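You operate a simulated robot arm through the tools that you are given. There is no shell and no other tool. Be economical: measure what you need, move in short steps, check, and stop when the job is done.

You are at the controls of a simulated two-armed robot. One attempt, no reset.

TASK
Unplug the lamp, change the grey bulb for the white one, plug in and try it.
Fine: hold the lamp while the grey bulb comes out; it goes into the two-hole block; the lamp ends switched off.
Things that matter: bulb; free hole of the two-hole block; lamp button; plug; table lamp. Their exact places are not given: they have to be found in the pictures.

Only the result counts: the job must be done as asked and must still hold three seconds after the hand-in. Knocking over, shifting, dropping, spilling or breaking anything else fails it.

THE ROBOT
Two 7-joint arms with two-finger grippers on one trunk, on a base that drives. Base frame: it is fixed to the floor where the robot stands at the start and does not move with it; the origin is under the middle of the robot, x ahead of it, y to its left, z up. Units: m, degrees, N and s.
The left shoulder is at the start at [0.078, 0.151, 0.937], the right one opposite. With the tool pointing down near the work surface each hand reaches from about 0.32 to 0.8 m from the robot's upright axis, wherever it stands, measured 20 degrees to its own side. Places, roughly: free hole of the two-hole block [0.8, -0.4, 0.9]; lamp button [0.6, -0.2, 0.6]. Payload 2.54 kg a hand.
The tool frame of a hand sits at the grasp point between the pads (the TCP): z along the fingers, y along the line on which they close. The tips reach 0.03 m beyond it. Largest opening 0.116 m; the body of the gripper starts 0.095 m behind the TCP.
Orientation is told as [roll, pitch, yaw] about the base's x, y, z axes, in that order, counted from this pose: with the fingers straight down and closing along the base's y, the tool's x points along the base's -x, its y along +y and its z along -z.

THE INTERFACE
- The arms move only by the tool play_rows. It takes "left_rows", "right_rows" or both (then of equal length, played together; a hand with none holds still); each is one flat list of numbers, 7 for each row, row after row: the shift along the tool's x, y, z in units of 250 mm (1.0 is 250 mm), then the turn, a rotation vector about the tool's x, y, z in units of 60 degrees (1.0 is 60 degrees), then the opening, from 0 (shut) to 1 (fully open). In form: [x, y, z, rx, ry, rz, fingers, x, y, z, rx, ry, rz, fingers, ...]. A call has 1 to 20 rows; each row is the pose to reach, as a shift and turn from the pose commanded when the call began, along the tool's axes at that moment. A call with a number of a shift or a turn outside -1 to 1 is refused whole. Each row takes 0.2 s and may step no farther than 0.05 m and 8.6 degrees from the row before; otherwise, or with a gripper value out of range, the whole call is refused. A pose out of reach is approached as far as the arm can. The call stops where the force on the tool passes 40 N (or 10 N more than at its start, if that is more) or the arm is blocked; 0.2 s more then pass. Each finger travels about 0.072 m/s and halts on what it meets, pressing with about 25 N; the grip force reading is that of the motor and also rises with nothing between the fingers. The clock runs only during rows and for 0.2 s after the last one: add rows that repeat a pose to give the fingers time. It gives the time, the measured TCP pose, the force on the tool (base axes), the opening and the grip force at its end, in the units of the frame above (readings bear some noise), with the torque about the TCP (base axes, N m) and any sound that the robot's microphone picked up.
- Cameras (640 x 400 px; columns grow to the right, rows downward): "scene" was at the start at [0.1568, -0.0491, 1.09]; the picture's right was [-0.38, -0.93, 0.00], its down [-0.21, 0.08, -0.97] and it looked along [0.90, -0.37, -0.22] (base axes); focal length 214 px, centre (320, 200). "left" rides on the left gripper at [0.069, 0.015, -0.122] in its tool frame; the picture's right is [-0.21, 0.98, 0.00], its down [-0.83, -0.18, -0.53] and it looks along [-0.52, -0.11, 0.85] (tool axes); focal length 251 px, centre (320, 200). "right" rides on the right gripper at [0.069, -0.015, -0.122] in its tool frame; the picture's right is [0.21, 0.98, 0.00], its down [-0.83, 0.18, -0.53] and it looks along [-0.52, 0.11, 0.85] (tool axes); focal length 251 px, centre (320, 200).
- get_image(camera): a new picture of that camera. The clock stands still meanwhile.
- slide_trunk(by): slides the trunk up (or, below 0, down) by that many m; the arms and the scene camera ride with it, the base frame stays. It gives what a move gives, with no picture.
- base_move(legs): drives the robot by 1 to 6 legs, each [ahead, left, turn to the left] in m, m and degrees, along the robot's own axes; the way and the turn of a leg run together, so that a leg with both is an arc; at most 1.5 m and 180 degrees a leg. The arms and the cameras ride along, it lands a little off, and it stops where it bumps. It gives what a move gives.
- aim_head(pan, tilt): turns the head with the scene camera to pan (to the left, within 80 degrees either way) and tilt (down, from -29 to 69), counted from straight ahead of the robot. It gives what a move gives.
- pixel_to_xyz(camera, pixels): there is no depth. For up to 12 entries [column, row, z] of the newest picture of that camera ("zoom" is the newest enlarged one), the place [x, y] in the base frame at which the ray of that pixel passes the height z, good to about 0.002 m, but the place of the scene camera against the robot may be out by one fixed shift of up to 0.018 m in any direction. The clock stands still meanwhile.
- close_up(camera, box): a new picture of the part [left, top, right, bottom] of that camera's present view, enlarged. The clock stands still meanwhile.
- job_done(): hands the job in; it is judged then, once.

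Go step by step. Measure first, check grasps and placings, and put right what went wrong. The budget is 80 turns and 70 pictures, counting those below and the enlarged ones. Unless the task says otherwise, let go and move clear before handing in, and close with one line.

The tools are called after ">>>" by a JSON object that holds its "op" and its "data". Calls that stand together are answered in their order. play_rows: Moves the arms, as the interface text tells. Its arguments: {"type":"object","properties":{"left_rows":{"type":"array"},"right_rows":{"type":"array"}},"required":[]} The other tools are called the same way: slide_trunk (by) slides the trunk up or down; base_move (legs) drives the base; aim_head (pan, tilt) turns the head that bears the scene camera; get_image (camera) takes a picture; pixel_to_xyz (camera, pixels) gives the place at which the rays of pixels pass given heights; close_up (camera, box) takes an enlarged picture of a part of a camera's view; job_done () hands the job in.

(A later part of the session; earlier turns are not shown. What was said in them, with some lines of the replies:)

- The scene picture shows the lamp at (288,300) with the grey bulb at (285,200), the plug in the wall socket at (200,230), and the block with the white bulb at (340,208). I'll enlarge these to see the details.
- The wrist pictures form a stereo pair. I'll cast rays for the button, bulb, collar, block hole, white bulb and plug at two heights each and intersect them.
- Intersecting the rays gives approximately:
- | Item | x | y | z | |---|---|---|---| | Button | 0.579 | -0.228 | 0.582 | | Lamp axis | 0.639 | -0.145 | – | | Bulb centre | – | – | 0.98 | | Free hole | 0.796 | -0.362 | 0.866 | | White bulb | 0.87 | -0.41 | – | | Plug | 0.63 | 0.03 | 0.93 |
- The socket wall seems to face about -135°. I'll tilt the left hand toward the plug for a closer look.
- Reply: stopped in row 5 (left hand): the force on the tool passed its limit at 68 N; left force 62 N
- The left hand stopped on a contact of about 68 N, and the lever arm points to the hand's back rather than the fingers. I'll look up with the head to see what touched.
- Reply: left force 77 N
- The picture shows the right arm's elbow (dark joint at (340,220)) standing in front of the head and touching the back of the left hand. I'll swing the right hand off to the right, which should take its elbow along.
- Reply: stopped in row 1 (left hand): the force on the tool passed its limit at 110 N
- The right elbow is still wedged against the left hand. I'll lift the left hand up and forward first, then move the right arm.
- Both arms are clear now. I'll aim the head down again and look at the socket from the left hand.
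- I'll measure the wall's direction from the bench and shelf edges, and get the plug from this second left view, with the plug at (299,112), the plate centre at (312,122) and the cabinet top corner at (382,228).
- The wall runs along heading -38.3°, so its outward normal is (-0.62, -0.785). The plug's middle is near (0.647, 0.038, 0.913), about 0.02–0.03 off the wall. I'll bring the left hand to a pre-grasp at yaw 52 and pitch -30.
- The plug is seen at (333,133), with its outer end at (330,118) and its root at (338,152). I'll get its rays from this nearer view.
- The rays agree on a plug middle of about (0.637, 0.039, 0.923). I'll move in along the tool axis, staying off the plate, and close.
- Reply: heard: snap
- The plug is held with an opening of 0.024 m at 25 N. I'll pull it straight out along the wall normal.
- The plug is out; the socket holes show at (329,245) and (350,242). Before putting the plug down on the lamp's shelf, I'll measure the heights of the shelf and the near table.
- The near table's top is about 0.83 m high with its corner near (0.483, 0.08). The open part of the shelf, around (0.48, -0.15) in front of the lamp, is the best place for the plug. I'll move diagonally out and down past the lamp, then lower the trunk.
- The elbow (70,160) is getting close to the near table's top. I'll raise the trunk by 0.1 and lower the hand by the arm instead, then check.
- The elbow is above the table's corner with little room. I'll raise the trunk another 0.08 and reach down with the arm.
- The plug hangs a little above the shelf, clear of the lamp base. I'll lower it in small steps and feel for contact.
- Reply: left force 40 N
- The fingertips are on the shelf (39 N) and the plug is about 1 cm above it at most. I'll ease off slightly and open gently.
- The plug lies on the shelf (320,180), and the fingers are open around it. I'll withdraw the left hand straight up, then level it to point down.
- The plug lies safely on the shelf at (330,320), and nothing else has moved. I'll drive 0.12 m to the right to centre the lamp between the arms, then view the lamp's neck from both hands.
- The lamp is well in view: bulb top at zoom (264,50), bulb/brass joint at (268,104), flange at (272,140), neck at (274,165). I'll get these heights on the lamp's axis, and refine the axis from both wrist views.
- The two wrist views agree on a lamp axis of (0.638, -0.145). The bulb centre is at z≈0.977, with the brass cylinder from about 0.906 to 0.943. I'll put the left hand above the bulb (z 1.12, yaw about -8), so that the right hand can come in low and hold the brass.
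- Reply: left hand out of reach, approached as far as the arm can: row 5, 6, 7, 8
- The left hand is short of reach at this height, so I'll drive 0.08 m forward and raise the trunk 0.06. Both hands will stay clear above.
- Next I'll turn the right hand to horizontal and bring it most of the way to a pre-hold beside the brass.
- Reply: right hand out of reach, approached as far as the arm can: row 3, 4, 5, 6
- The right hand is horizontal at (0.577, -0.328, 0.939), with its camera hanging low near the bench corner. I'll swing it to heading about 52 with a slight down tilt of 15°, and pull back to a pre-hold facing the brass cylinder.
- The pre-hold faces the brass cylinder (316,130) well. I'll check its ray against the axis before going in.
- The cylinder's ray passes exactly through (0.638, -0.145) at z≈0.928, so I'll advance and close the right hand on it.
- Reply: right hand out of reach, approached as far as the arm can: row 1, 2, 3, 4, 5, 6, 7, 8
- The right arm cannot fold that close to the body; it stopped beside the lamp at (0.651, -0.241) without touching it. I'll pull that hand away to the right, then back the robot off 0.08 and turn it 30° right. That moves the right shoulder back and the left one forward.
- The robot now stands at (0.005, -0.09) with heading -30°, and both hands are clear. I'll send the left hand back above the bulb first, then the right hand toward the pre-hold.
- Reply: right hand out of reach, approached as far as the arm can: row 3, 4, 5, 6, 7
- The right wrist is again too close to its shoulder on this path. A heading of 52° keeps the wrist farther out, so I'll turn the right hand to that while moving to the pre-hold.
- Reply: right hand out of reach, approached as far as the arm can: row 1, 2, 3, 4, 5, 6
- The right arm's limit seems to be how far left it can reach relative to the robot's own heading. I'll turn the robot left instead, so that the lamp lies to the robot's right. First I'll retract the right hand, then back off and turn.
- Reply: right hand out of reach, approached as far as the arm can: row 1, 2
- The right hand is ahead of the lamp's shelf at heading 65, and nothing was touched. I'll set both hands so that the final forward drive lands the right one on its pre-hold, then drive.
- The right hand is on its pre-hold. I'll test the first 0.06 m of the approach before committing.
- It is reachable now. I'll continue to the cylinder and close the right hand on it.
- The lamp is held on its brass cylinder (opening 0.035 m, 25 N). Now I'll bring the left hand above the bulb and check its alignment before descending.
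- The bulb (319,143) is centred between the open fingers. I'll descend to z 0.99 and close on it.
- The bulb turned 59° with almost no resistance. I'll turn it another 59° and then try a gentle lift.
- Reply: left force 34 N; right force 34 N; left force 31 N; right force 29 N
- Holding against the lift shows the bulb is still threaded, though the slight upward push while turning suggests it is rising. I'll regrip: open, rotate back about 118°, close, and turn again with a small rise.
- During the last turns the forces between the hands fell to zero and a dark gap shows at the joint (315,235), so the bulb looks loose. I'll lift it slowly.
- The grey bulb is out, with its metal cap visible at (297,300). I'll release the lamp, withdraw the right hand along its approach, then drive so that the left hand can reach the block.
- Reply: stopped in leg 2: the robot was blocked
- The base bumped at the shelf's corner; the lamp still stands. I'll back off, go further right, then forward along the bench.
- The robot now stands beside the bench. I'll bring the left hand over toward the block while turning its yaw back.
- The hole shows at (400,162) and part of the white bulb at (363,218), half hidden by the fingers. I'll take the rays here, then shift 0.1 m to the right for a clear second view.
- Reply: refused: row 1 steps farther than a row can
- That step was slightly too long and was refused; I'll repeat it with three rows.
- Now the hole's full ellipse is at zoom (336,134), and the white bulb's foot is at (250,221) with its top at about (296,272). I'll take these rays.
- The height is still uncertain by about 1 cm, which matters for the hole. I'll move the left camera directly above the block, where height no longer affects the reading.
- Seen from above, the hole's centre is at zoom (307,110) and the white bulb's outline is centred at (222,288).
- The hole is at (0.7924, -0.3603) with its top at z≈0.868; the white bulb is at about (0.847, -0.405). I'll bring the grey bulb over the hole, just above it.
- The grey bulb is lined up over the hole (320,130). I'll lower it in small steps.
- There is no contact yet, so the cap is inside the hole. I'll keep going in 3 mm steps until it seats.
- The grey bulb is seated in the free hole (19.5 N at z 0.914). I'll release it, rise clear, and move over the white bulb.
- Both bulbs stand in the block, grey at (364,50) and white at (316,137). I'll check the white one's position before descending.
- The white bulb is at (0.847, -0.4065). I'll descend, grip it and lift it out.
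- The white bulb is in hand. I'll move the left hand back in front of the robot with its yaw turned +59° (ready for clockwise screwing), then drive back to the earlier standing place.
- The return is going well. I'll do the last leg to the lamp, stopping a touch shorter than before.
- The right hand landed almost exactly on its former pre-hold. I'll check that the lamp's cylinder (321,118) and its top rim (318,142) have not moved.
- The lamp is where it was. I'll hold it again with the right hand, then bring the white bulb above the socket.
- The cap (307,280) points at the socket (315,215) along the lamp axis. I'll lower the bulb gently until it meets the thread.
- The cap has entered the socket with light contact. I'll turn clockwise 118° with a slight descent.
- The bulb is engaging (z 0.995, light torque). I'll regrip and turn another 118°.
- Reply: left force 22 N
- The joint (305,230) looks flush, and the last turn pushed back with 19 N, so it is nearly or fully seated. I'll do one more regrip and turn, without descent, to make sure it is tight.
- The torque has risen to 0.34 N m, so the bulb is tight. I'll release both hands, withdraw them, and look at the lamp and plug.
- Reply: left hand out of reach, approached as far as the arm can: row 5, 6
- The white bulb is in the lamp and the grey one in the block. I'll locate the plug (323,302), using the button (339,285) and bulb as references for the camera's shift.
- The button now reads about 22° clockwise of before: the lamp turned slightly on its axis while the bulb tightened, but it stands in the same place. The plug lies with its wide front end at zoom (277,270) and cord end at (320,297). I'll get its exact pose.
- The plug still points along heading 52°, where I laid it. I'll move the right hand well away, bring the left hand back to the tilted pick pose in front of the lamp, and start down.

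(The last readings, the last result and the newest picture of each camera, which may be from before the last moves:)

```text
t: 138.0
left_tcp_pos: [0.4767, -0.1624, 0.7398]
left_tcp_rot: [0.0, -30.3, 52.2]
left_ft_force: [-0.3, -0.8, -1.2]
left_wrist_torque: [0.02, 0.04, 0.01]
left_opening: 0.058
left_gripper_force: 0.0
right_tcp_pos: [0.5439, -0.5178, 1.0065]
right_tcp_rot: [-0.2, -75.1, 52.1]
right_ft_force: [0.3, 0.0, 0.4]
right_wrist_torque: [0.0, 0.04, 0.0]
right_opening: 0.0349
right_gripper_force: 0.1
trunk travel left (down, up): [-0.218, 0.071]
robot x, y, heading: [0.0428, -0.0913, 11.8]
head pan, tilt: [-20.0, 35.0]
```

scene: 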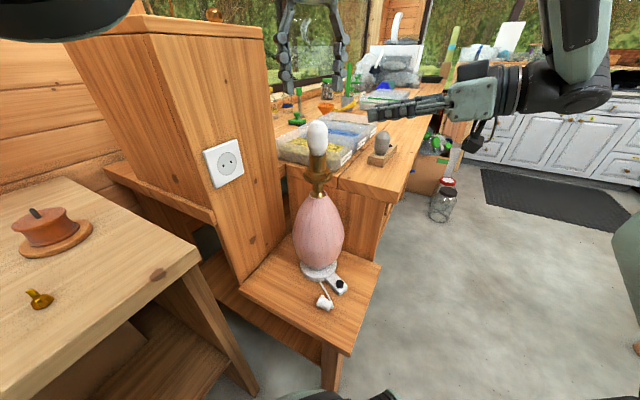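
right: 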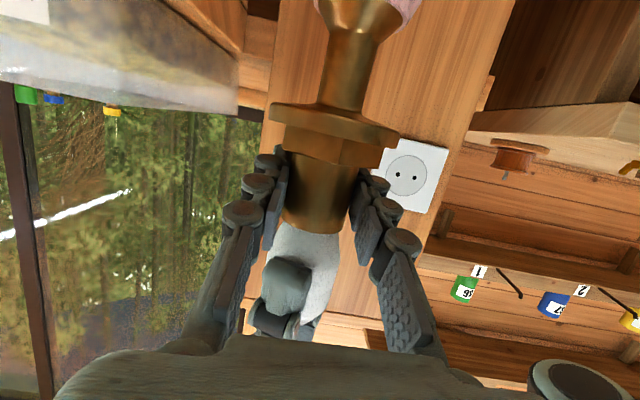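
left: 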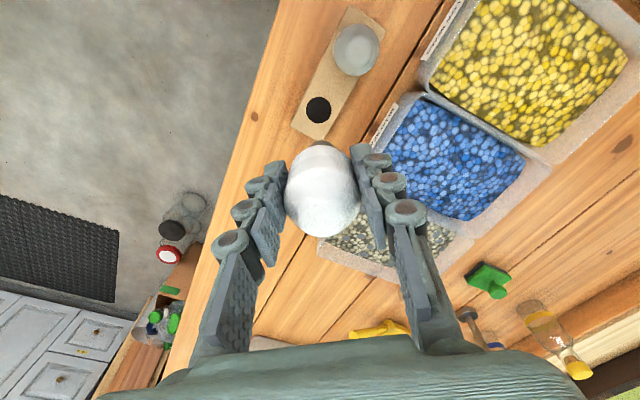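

The left hand is 0.17 m above the shelf. I'll take a look to locate the plug precisely from here.

>>> {"op": "get_image", "data": {"camera": "left"}}

```text
3 pictures are left
```

left: 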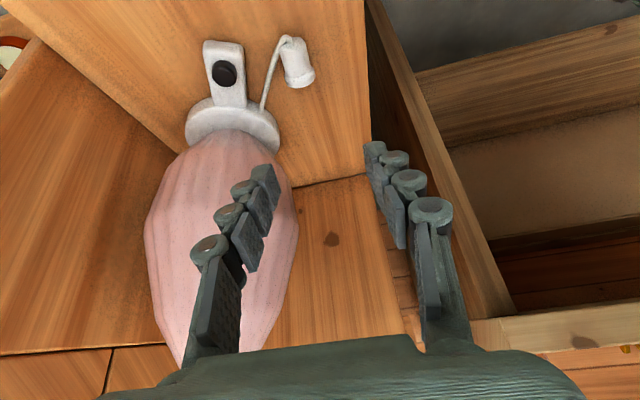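

The plug is seen at (297,62), tail up at (292,46) and front at (301,78); the button is at (223,72). I'll read their places.

>>> {"op": "pixel_to_xyz", "data": {"camera": "left", "pixels": [[292, 46, 0.571], [301, 78, 0.571], [297, 62, 0.571], [294, 54, 0.571], [223, 72, 0.585], [223, 72, 0.59]]}}

```text
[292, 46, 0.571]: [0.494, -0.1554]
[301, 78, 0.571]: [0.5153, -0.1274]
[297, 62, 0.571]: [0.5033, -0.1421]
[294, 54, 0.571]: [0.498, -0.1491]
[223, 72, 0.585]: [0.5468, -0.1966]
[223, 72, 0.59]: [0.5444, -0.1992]
```

The plug's axis runs at 52.7° with its middle at about (0.503, -0.1415). I'll descend around it and close.

>>> {"op": "play_rows", "data": {"left_rows": [0.06, -0.01, 0.11, 0, 0, 0, 0.5, 0.12, -0.02, 0.22, 0, 0, 0, 0.5, 0.18, -0.032, 0.34, 0, 0, 0, 0.5, 0.23, -0.032, 0.46, 0, 0, 0, 0.5, 0.25, -0.032, 0.53, 0, 0, 0, 0.5, 0.258, -0.032, 0.548, 0, 0, 0, 0.5, 0.258, -0.032, 0.548, 0, 0, 0, 0.2, 0.258, -0.032, 0.548, 0, 0, 0, 0, 0.258, -0.032, 0.548, 0, 0, 0, 0, 0.258, -0.032, 0.548, 0, 0, 0, 0]}}

```text
t: 140.2
left_tcp_pos: [0.4917, -0.1558, 0.5912]
left_tcp_rot: [-0.1, -30.4, 52.2]
left_ft_force: [-5.3, 4.5, 20.0]
left_wrist_torque: [0.39, 0.19, 0.06]
left_opening: 0.0241
left_gripper_force: 24.8
right_tcp_pos: [0.5427, -0.518, 1.0093]
right_tcp_rot: [-0.6, -75.2, 52.5]
right_ft_force: [0.2, -0.7, 0.4]
right_wrist_torque: [0.01, 0.03, -0.03]
right_opening: 0.0348
right_gripper_force: 0.1
trunk travel left (down, up): [-0.218, 0.071]
robot x, y, heading: [0.0414, -0.0903, 12.1]
head pan, tilt: [-20.0, 35.0]
```

The plug is gripped again (opening 0.024). I'll lift it and bring it back along the earlier line to a pre-insert pose in front of the socket.

>>> {"op": "play_rows", "data": {"left_rows": [-0.03, 0, -0.05, 0, 0, 0, 0, -0.1, 0, -0.172, 0, 0, 0, 0, -0.2, 0, -0.344, 0, 0, 0, 0, -0.3, 0, -0.516, 0, 0, 0, 0, -0.4, 0, -0.688, 0, 0, 0, 0, -0.504, 0, -0.864, 0, 0, 0, 0]}}

>>> {"op": "play_rows", "data": {"left_rows": [-0.136, 0.004, -0.012, 0, 0, 0, 0, -0.272, 0.007, -0.025, 0, 0, 0, 0, -0.407, 0.011, -0.037, 0, 0, 0, 0, -0.543, 0.014, -0.05, 0, 0, 0, 0, -0.679, 0.018, -0.062, 0, 0, 0, 0, -0.679, 0.018, -0.062, 0, 0, 0, 0]}}

>>> {"op": "get_image", "data": {"camera": "left"}}

```text
refused: row 6 steps farther than a row can; nothing moved
```

```text
t: 141.6
left_tcp_pos: [0.575, -0.0434, 0.689]
left_tcp_rot: [-0.1, -30.3, 52.2]
left_ft_force: [0.0, 0.4, -1.1]
left_wrist_torque: [-0.02, 0.0, -0.02]
left_opening: 0.0241
left_gripper_force: 24.3
right_tcp_pos: [0.5443, -0.5175, 1.0064]
right_tcp_rot: [-0.3, -75.1, 52.2]
right_ft_force: [0.7, 0.0, 0.2]
right_wrist_torque: [-0.01, 0.03, -0.01]
right_opening: 0.0349
right_gripper_force: 0.0
trunk travel left (down, up): [-0.218, 0.071]
robot x, y, heading: [0.0448, -0.0899, 11.8]
head pan, tilt: [-20.0, 35.0]
```

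```text
2 pictures are left
```

left: 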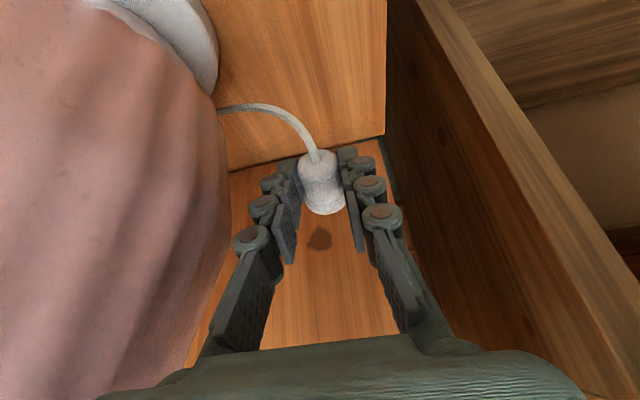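

The first call was refused, so the second ran low: the hand is now close beside the lamp at z 0.69, but the force reads zero and nothing touched. The plug sits about 1 cm lower in the fingers than before (tail at row 165 rather than 180). I'll back out the same way, then rise.

>>> {"op": "play_rows", "data": {"left_rows": [0.102, -0.003, 0.009, 0, 0, 0, 0, 0.204, -0.006, 0.018, 0, 0, 0, 0, 0.305, -0.008, 0.028, 0, 0, 0, 0, 0.407, -0.011, 0.037, 0, 0, 0, 0, 0.5, -0.013, 0.046, 0, 0, 0, 0]}}

>>> {"op": "play_rows", "data": {"left_rows": [-0.083, 0, -0.143, 0, 0, 0, 0, -0.167, 0, -0.286, 0, 0, 0, 0, -0.25, 0, -0.43, 0, 0, 0, 0, -0.333, 0, -0.573, 0, 0, 0, 0, -0.416, 0, -0.716, 0, 0, 0, 0, -0.5, 0, -0.86, 0, 0, 0, 0]}}

```text
t: 142.8
left_tcp_pos: [0.515, -0.1258, 0.6156]
left_tcp_rot: [-0.1, -30.2, 52.3]
left_ft_force: [-0.5, -0.7, -0.4]
left_wrist_torque: [-0.03, 0.04, -0.01]
left_opening: 0.0242
left_gripper_force: 25.2
right_tcp_pos: [0.545, -0.5182, 1.0065]
right_tcp_rot: [-0.2, -75.1, 52.1]
right_ft_force: [-0.2, -0.2, -0.2]
right_wrist_torque: [-0.02, -0.01, 0.03]
right_opening: 0.035
right_gripper_force: 0.0
trunk travel left (down, up): [-0.218, 0.071]
robot x, y, heading: [0.045, -0.0883, 12.0]
head pan, tilt: [-20.0, 35.0]
```

```text
t: 144.2
left_tcp_pos: [0.5151, -0.1255, 0.8661]
left_tcp_rot: [-0.1, -30.4, 52.2]
left_ft_force: [0.5, 1.2, 0.2]
left_wrist_torque: [-0.01, 0.01, -0.01]
left_opening: 0.0239
left_gripper_force: 25.0
right_tcp_pos: [0.544, -0.5174, 1.0081]
right_tcp_rot: [-0.3, -75.1, 52.1]
right_ft_force: [0.1, -0.7, -0.3]
right_wrist_torque: [0.03, -0.02, -0.01]
right_opening: 0.0346
right_gripper_force: 0.0
trunk travel left (down, up): [-0.218, 0.071]
robot x, y, heading: [0.0464, -0.0896, 12.0]
head pan, tilt: [-20.0, 35.0]
```

Clear and risen. I'll move to the pre-insert pose at z 0.944, corrected for the lower plug, and push slowly into the socket.

>>> {"op": "play_rows", "data": {"left_rows": [-0.156, 0.005, 0.001, 0, 0, 0, 0, -0.312, 0.01, 0.002, 0, 0, 0, 0, -0.469, 0.014, 0.003, 0, 0, 0, 0, -0.625, 0.019, 0.004, 0, 0, 0, 0, -0.625, 0.019, 0.004, 0, 0, 0, 0]}}

>>> {"op": "play_rows", "data": {"left_rows": [-0.035, 0, 0.02, 0, 0, 0, 0, -0.069, 0, 0.04, 0, 0, 0, 0, -0.104, 0, 0.061, 0, 0, 0, 0, -0.138, 0, 0.081, 0, 0, 0, 0, -0.162, 0, 0.095, 0, 0, 0, 0]}}

```text
t: 145.4
left_tcp_pos: [0.5914, -0.0158, 0.9431]
left_tcp_rot: [0.0, -30.3, 52.2]
left_ft_force: [-1.1, 0.5, -0.5]
left_wrist_torque: [-0.03, -0.02, 0.0]
left_opening: 0.0239
left_gripper_force: 24.9
right_tcp_pos: [0.5432, -0.5175, 1.0078]
right_tcp_rot: [-0.3, -75.1, 52.1]
right_ft_force: [0.0, -0.9, 0.1]
right_wrist_torque: [0.02, 0.02, 0.02]
right_opening: 0.0347
right_gripper_force: 0.1
trunk travel left (down, up): [-0.218, 0.071]
robot x, y, heading: [0.0435, -0.09, 12.1]
head pan, tilt: [-20.0, 35.0]
```

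```text
t: 146.6
left_tcp_pos: [0.6209, 0.0201, 0.9429]
left_tcp_rot: [-0.1, -30.4, 52.3]
left_ft_force: [-0.6, 0.2, -0.5]
left_wrist_torque: [-0.01, -0.01, 0.04]
left_opening: 0.024
left_gripper_force: 24.7
right_tcp_pos: [0.5442, -0.5172, 1.0075]
right_tcp_rot: [-0.2, -75.1, 52.1]
right_ft_force: [-0.3, 0.2, 0.1]
right_wrist_torque: [0.02, 0.01, 0.0]
right_opening: 0.0346
right_gripper_force: 0.0
trunk travel left (down, up): [-0.218, 0.071]
robot x, y, heading: [0.0442, -0.0911, 11.9]
head pan, tilt: [-20.0, 35.0]
```

There is no resistance and only millimetres remain, so the prongs seem to be in the holes. I'll push on in 3 mm steps until it seats.

>>> {"op": "play_rows", "data": {"left_rows": [-0.01, 0, 0.006, 0, 0, 0, 0, -0.02, 0, 0.012, 0, 0, 0, 0, -0.03, 0, 0.018, 0, 0, 0, 0, -0.038, 0, 0.022, 0, 0, 0, 0, -0.045, 0, 0.026, 0, 0, 0, 0]}}

```text
t: 148.0
left_tcp_pos: [0.6248, 0.0242, 0.9448]
left_tcp_rot: [-0.2, -29.9, 51.9]
left_ft_force: [-8.7, -6.4, 8.2]
left_wrist_torque: [0.13, 0.19, 0.82]
left_opening: 0.0246
left_gripper_force: 25.4
right_tcp_pos: [0.5429, -0.5186, 1.007]
right_tcp_rot: [-0.4, -75.3, 52.4]
right_ft_force: [0.2, 0.3, -0.1]
right_wrist_torque: [-0.01, 0.01, -0.02]
right_opening: 0.0347
right_gripper_force: 0.2
trunk travel left (down, up): [-0.218, 0.071]
robot x, y, heading: [0.045, -0.0889, 12.0]
head pan, tilt: [-20.0, 35.0]
heard: snap
stopped in row 5 (left hand): the force on the tool passed its limit at 41 N (the readings are from after the stop); the commanded pose is now the measured one
```

"Snap" was heard and the push stopped at 41 N, so the plug is in. I'll let go, withdraw, bring the closed fingers above the button, and see whether the lamp is lit.

>>> {"op": "play_rows", "data": {"left_rows": [0, 0, 0, 0, 0, 0, 0.3, 0, 0, 0, 0, 0, 0, 0.4, 0, 0, 0, 0, 0, 0, 0.45, 0, 0, -0.1, 0, 0, 0, 0.45, 0, 0, -0.25, 0, 0, 0, 0.45, 0, 0, -0.4, 0, 0, 0, 0.45]}}

>>> {"op": "play_rows", "data": {"left_rows": [0.1375, -0.01, -0.057, 0.031, 0, 0.053, 0.4, 0.275, -0.02, -0.114, 0.062, 0, 0.106, 0.3, 0.4125, -0.03, -0.1715, 0.0925, 0, 0.1585, 0, 0.55, -0.039, -0.229, 0.123, 0, 0.211, 0, 0.6875, -0.049, -0.286, 0.154, 0, 0.264, 0, 0.825, -0.059, -0.343, 0.185, 0, 0.317, 0]}}

>>> {"op": "play_rows", "data": {"left_rows": [0.048, -0.024, 0.165, 0, 0, 0, 0, 0.097, -0.048, 0.33, 0, 0, 0, 0, 0.145, -0.0725, 0.4945, 0, 0, 0, 0, 0.193, -0.097, 0.659, 0, 0, 0, 0, 0.242, -0.121, 0.824, 0, 0, 0, 0, 0.29, -0.145, 0.989, 0, 0, 0, 0]}}

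>>> {"op": "get_image", "data": {"camera": "left"}}

```text
t: 149.4
left_tcp_pos: [0.5945, -0.0154, 1.0312]
left_tcp_rot: [0.1, -29.9, 51.8]
left_ft_force: [0.0, 0.0, -1.1]
left_wrist_torque: [0.0, 0.0, 0.01]
left_opening: 0.0525
left_gripper_force: 0.0
right_tcp_pos: [0.5435, -0.5183, 1.0073]
right_tcp_rot: [-0.2, -75.1, 52.0]
right_ft_force: [0.5, 0.0, 0.1]
right_wrist_torque: [0.0, 0.01, -0.03]
right_opening: 0.0347
right_gripper_force: 0.0
trunk travel left (down, up): [-0.218, 0.071]
robot x, y, heading: [0.0437, -0.0921, 12.0]
head pan, tilt: [-20.0, 35.0]
```

```text
t: 150.8
left_tcp_pos: [0.4697, -0.1963, 1.0005]
left_tcp_rot: [0.0, -30.0, 29.9]
left_ft_force: [0.0, -0.1, 0.0]
left_wrist_torque: [0.02, 0.0, -0.02]
left_opening: 0.0002
left_gripper_force: 25.2
right_tcp_pos: [0.5447, -0.5181, 1.0068]
right_tcp_rot: [-0.2, -75.0, 51.9]
right_ft_force: [1.1, -0.6, 0.0]
right_wrist_torque: [-0.01, -0.03, 0.01]
right_opening: 0.0348
right_gripper_force: 0.2
trunk travel left (down, up): [-0.218, 0.071]
robot x, y, heading: [0.0451, -0.0916, 11.8]
head pan, tilt: [-20.0, 35.0]
```

```text
t: 152.2
left_tcp_pos: [0.5422, -0.1975, 0.7494]
left_tcp_rot: [-0.2, -29.9, 30.0]
left_ft_force: [-0.8, -0.1, -0.4]
left_wrist_torque: [-0.03, 0.02, -0.01]
left_opening: 0.0002
left_gripper_force: 25.1
right_tcp_pos: [0.5439, -0.5178, 1.0082]
right_tcp_rot: [-0.1, -75.1, 52.0]
right_ft_force: [0.5, 0.4, -0.1]
right_wrist_torque: [-0.02, -0.01, -0.03]
right_opening: 0.035
right_gripper_force: 0.1
trunk travel left (down, up): [-0.218, 0.071]
robot x, y, heading: [0.0435, -0.0918, 11.8]
head pan, tilt: [-20.0, 35.0]
```

```text
1 pictures are left
```

left: 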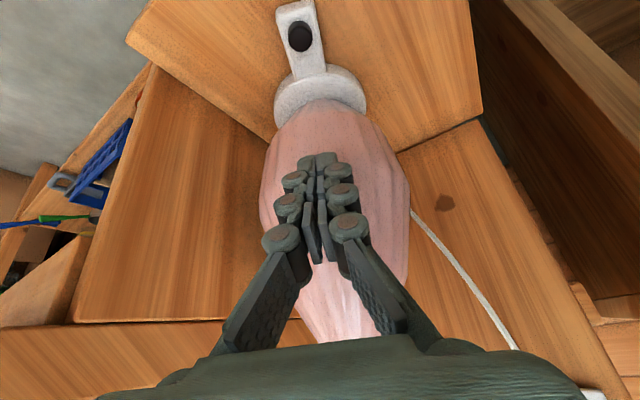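

By the camera geometry the button (300,37) is at (0.548, -0.195), right under the fingertips. I'll press it, lift off, and look at the bulb with the right camera.

>>> {"op": "play_rows", "data": {"left_rows": [0.084, 0, 0.147, 0, 0, 0, 0, 0.168, 0, 0.293, 0, 0, 0, 0, 0.253, 0, 0.44, 0, 0, 0, 0, 0.257, 0, 0.447, 0, 0, 0, 0, 0.261, 0, 0.454, 0, 0, 0, 0, 0.265, 0, 0.461, 0, 0, 0, 0, 0.269, 0, 0.468, 0, 0, 0, 0]}}

>>> {"op": "play_rows", "data": {"left_rows": [-0.04, 0, -0.07, 0, 0, 0, 0, -0.06, 0, -0.104, 0, 0, 0, 0]}}

```text
t: 153.8
left_tcp_pos: [0.5409, -0.1994, 0.6161]
left_tcp_rot: [-0.2, -29.9, 29.9]
left_ft_force: [0.2, 0.2, 2.3]
left_wrist_torque: [0.01, 0.0, -0.01]
left_opening: 0.0061
left_gripper_force: 24.6
right_tcp_pos: [0.5427, -0.518, 1.0074]
right_tcp_rot: [-0.2, -75.1, 52.1]
right_ft_force: [-0.8, 0.3, -0.1]
right_wrist_torque: [-0.06, -0.01, 0.0]
right_opening: 0.0348
right_gripper_force: 0.0
trunk travel left (down, up): [-0.218, 0.071]
robot x, y, heading: [0.0421, -0.0916, 11.8]
head pan, tilt: [-20.0, 35.0]
```

```text
t: 154.4
left_tcp_pos: [0.5416, -0.1982, 0.6465]
left_tcp_rot: [-0.1, -29.9, 29.9]
left_ft_force: [0.7, 0.0, 0.1]
left_wrist_torque: [0.01, 0.0, -0.02]
left_opening: 0.0002
left_gripper_force: 24.8
right_tcp_pos: [0.543, -0.5177, 1.0076]
right_tcp_rot: [-0.1, -75.1, 52.1]
right_ft_force: [0.0, 0.2, 0.2]
right_wrist_torque: [0.04, 0.0, -0.05]
right_opening: 0.0349
right_gripper_force: 0.1
trunk travel left (down, up): [-0.218, 0.071]
robot x, y, heading: [0.0448, -0.0899, 11.9]
head pan, tilt: [-20.0, 35.0]
```

The fingertips just touched (2.3 N), but the button's edge wedged between them and no click was heard. I'll shift 5 mm sideways so that one fingertip covers it, and press a little deeper.

>>> {"op": "play_rows", "data": {"left_rows": [0, 0.02, 0, 0, 0, 0, 0, 0.05, 0.02, 0.086, 0, 0, 0, 0, 0.059, 0.02, 0.102, 0, 0, 0, 0, 0.063, 0.02, 0.109, 0, 0, 0, 0, 0.067, 0.02, 0.116, 0, 0, 0, 0, 0.071, 0.02, 0.123, 0, 0, 0, 0, 0.075, 0.02, 0.13, 0, 0, 0, 0]}}

>>> {"op": "play_rows", "data": {"left_rows": [-0.04, 0, -0.07, 0, 0, 0, 0, -0.06, 0, -0.104, 0, 0, 0, 0]}}

>>> {"op": "get_image", "data": {"camera": "right"}}

```text
t: 156.0
left_tcp_pos: [0.54, -0.1944, 0.6093]
left_tcp_rot: [-0.3, -30.1, 30.0]
left_ft_force: [-0.7, 1.6, 17.0]
left_wrist_torque: [0.07, -0.04, 0.0]
left_opening: 0.0059
left_gripper_force: 25.3
right_tcp_pos: [0.5422, -0.5176, 1.0076]
right_tcp_rot: [-0.5, -75.1, 52.3]
right_ft_force: [0.5, -0.4, -0.5]
right_wrist_torque: [0.02, -0.04, -0.03]
right_opening: 0.0347
right_gripper_force: 0.0
trunk travel left (down, up): [-0.218, 0.071]
robot x, y, heading: [0.0415, -0.0899, 12.0]
head pan, tilt: [-20.0, 35.0]
heard: click
```

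```text
t: 156.6
left_tcp_pos: [0.5394, -0.1927, 0.639]
left_tcp_rot: [-0.1, -29.9, 29.9]
left_ft_force: [1.0, -0.6, -0.5]
left_wrist_torque: [0.04, 0.01, 0.01]
left_opening: 0.0001
left_gripper_force: 24.8
right_tcp_pos: [0.5439, -0.518, 1.0077]
right_tcp_rot: [-0.2, -75.0, 52.0]
right_ft_force: [-0.3, 0.3, -0.6]
right_wrist_torque: [0.04, 0.0, 0.02]
right_opening: 0.0348
right_gripper_force: 0.1
trunk travel left (down, up): [-0.218, 0.071]
robot x, y, heading: [0.0478, -0.0893, 12.0]
head pan, tilt: [-20.0, 35.0]
```

```text
0 pictures are left
5 turns are left
```

right: 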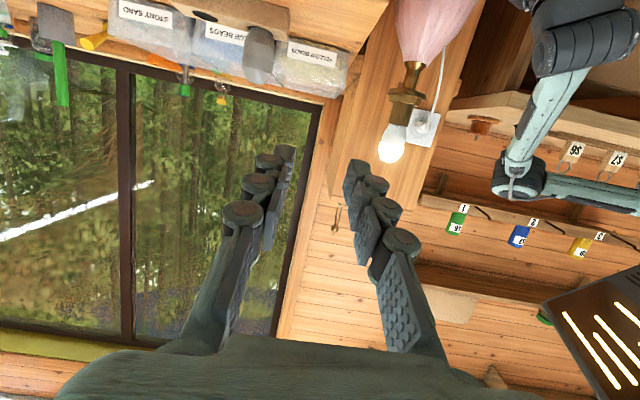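

A click was heard and the white bulb is glowing (392,148), with the plug in its socket (420,125). I'll press once more to switch the lamp off.

>>> {"op": "play_rows", "data": {"left_rows": [0.04, 0, 0.07, 0, 0, 0, 0, 0.048, 0, 0.083, 0, 0, 0, 0, 0.052, 0, 0.09, 0, 0, 0, 0, 0.056, 0, 0.097, 0, 0, 0, 0, 0.06, 0, 0.104, 0, 0, 0, 0]}}

```text
t: 157.8
left_tcp_pos: [0.5404, -0.1938, 0.6093]
left_tcp_rot: [-0.2, -29.9, 30.0]
left_ft_force: [0.3, 1.6, 13.1]
left_wrist_torque: [0.05, -0.07, 0.01]
left_opening: 0.0058
left_gripper_force: 25.0
right_tcp_pos: [0.5429, -0.5174, 1.0074]
right_tcp_rot: [-0.4, -75.1, 52.3]
right_ft_force: [0.4, -0.1, -0.1]
right_wrist_torque: [-0.01, 0.01, 0.0]
right_opening: 0.0348
right_gripper_force: 0.1
trunk travel left (down, up): [-0.218, 0.071]
robot x, y, heading: [0.0453, -0.092, 12.1]
head pan, tilt: [-20.0, 35.0]
heard: click
4 turns are left
```

The second click was heard, so the lamp is off. I'll lift the left hand straight up and clear.

>>> {"op": "play_rows", "data": {"left_rows": [-0.05, 0, -0.087, 0, 0, 0, 0, -0.12, 0, -0.21, 0, 0, 0, 0, -0.2, 0, -0.347, 0, 0, 0, 0, -0.28, 0, -0.487, 0, 0, 0, 0, -0.36, 0, -0.625, 0, 0, 0, 0]}}

```text
t: 159.0
left_tcp_pos: [0.538, -0.1925, 0.7896]
left_tcp_rot: [-0.1, -29.8, 29.9]
left_ft_force: [0.3, -0.4, 0.3]
left_wrist_torque: [-0.03, 0.0, 0.01]
left_opening: 0.0
left_gripper_force: 25.2
right_tcp_pos: [0.5433, -0.5185, 1.0073]
right_tcp_rot: [-0.3, -75.1, 52.1]
right_ft_force: [-0.3, -0.8, -0.4]
right_wrist_torque: [0.01, 0.01, -0.02]
right_opening: 0.0345
right_gripper_force: 0.1
trunk travel left (down, up): [-0.218, 0.071]
robot x, y, heading: [0.0439, -0.0897, 11.8]
head pan, tilt: [-20.0, 35.0]
3 turns are left
```

Both hands are clear and no force is felt, so I'm handing in.

>>> {"op": "job_done", "data": {}}

```text
The job is handed in.
```

The job is handed in: the grey bulb is in the two-hole block, and the white bulb is in the lamp. The lamp is plugged in; it lit when I tried it, and a second click switched it off, though I had no pictures left to confirm that by eye. The lamp turned about 20° clockwise on its base, probably while I tightened the bulb. The robot also bumped the shelf corner once, and the lamp stayed standing.
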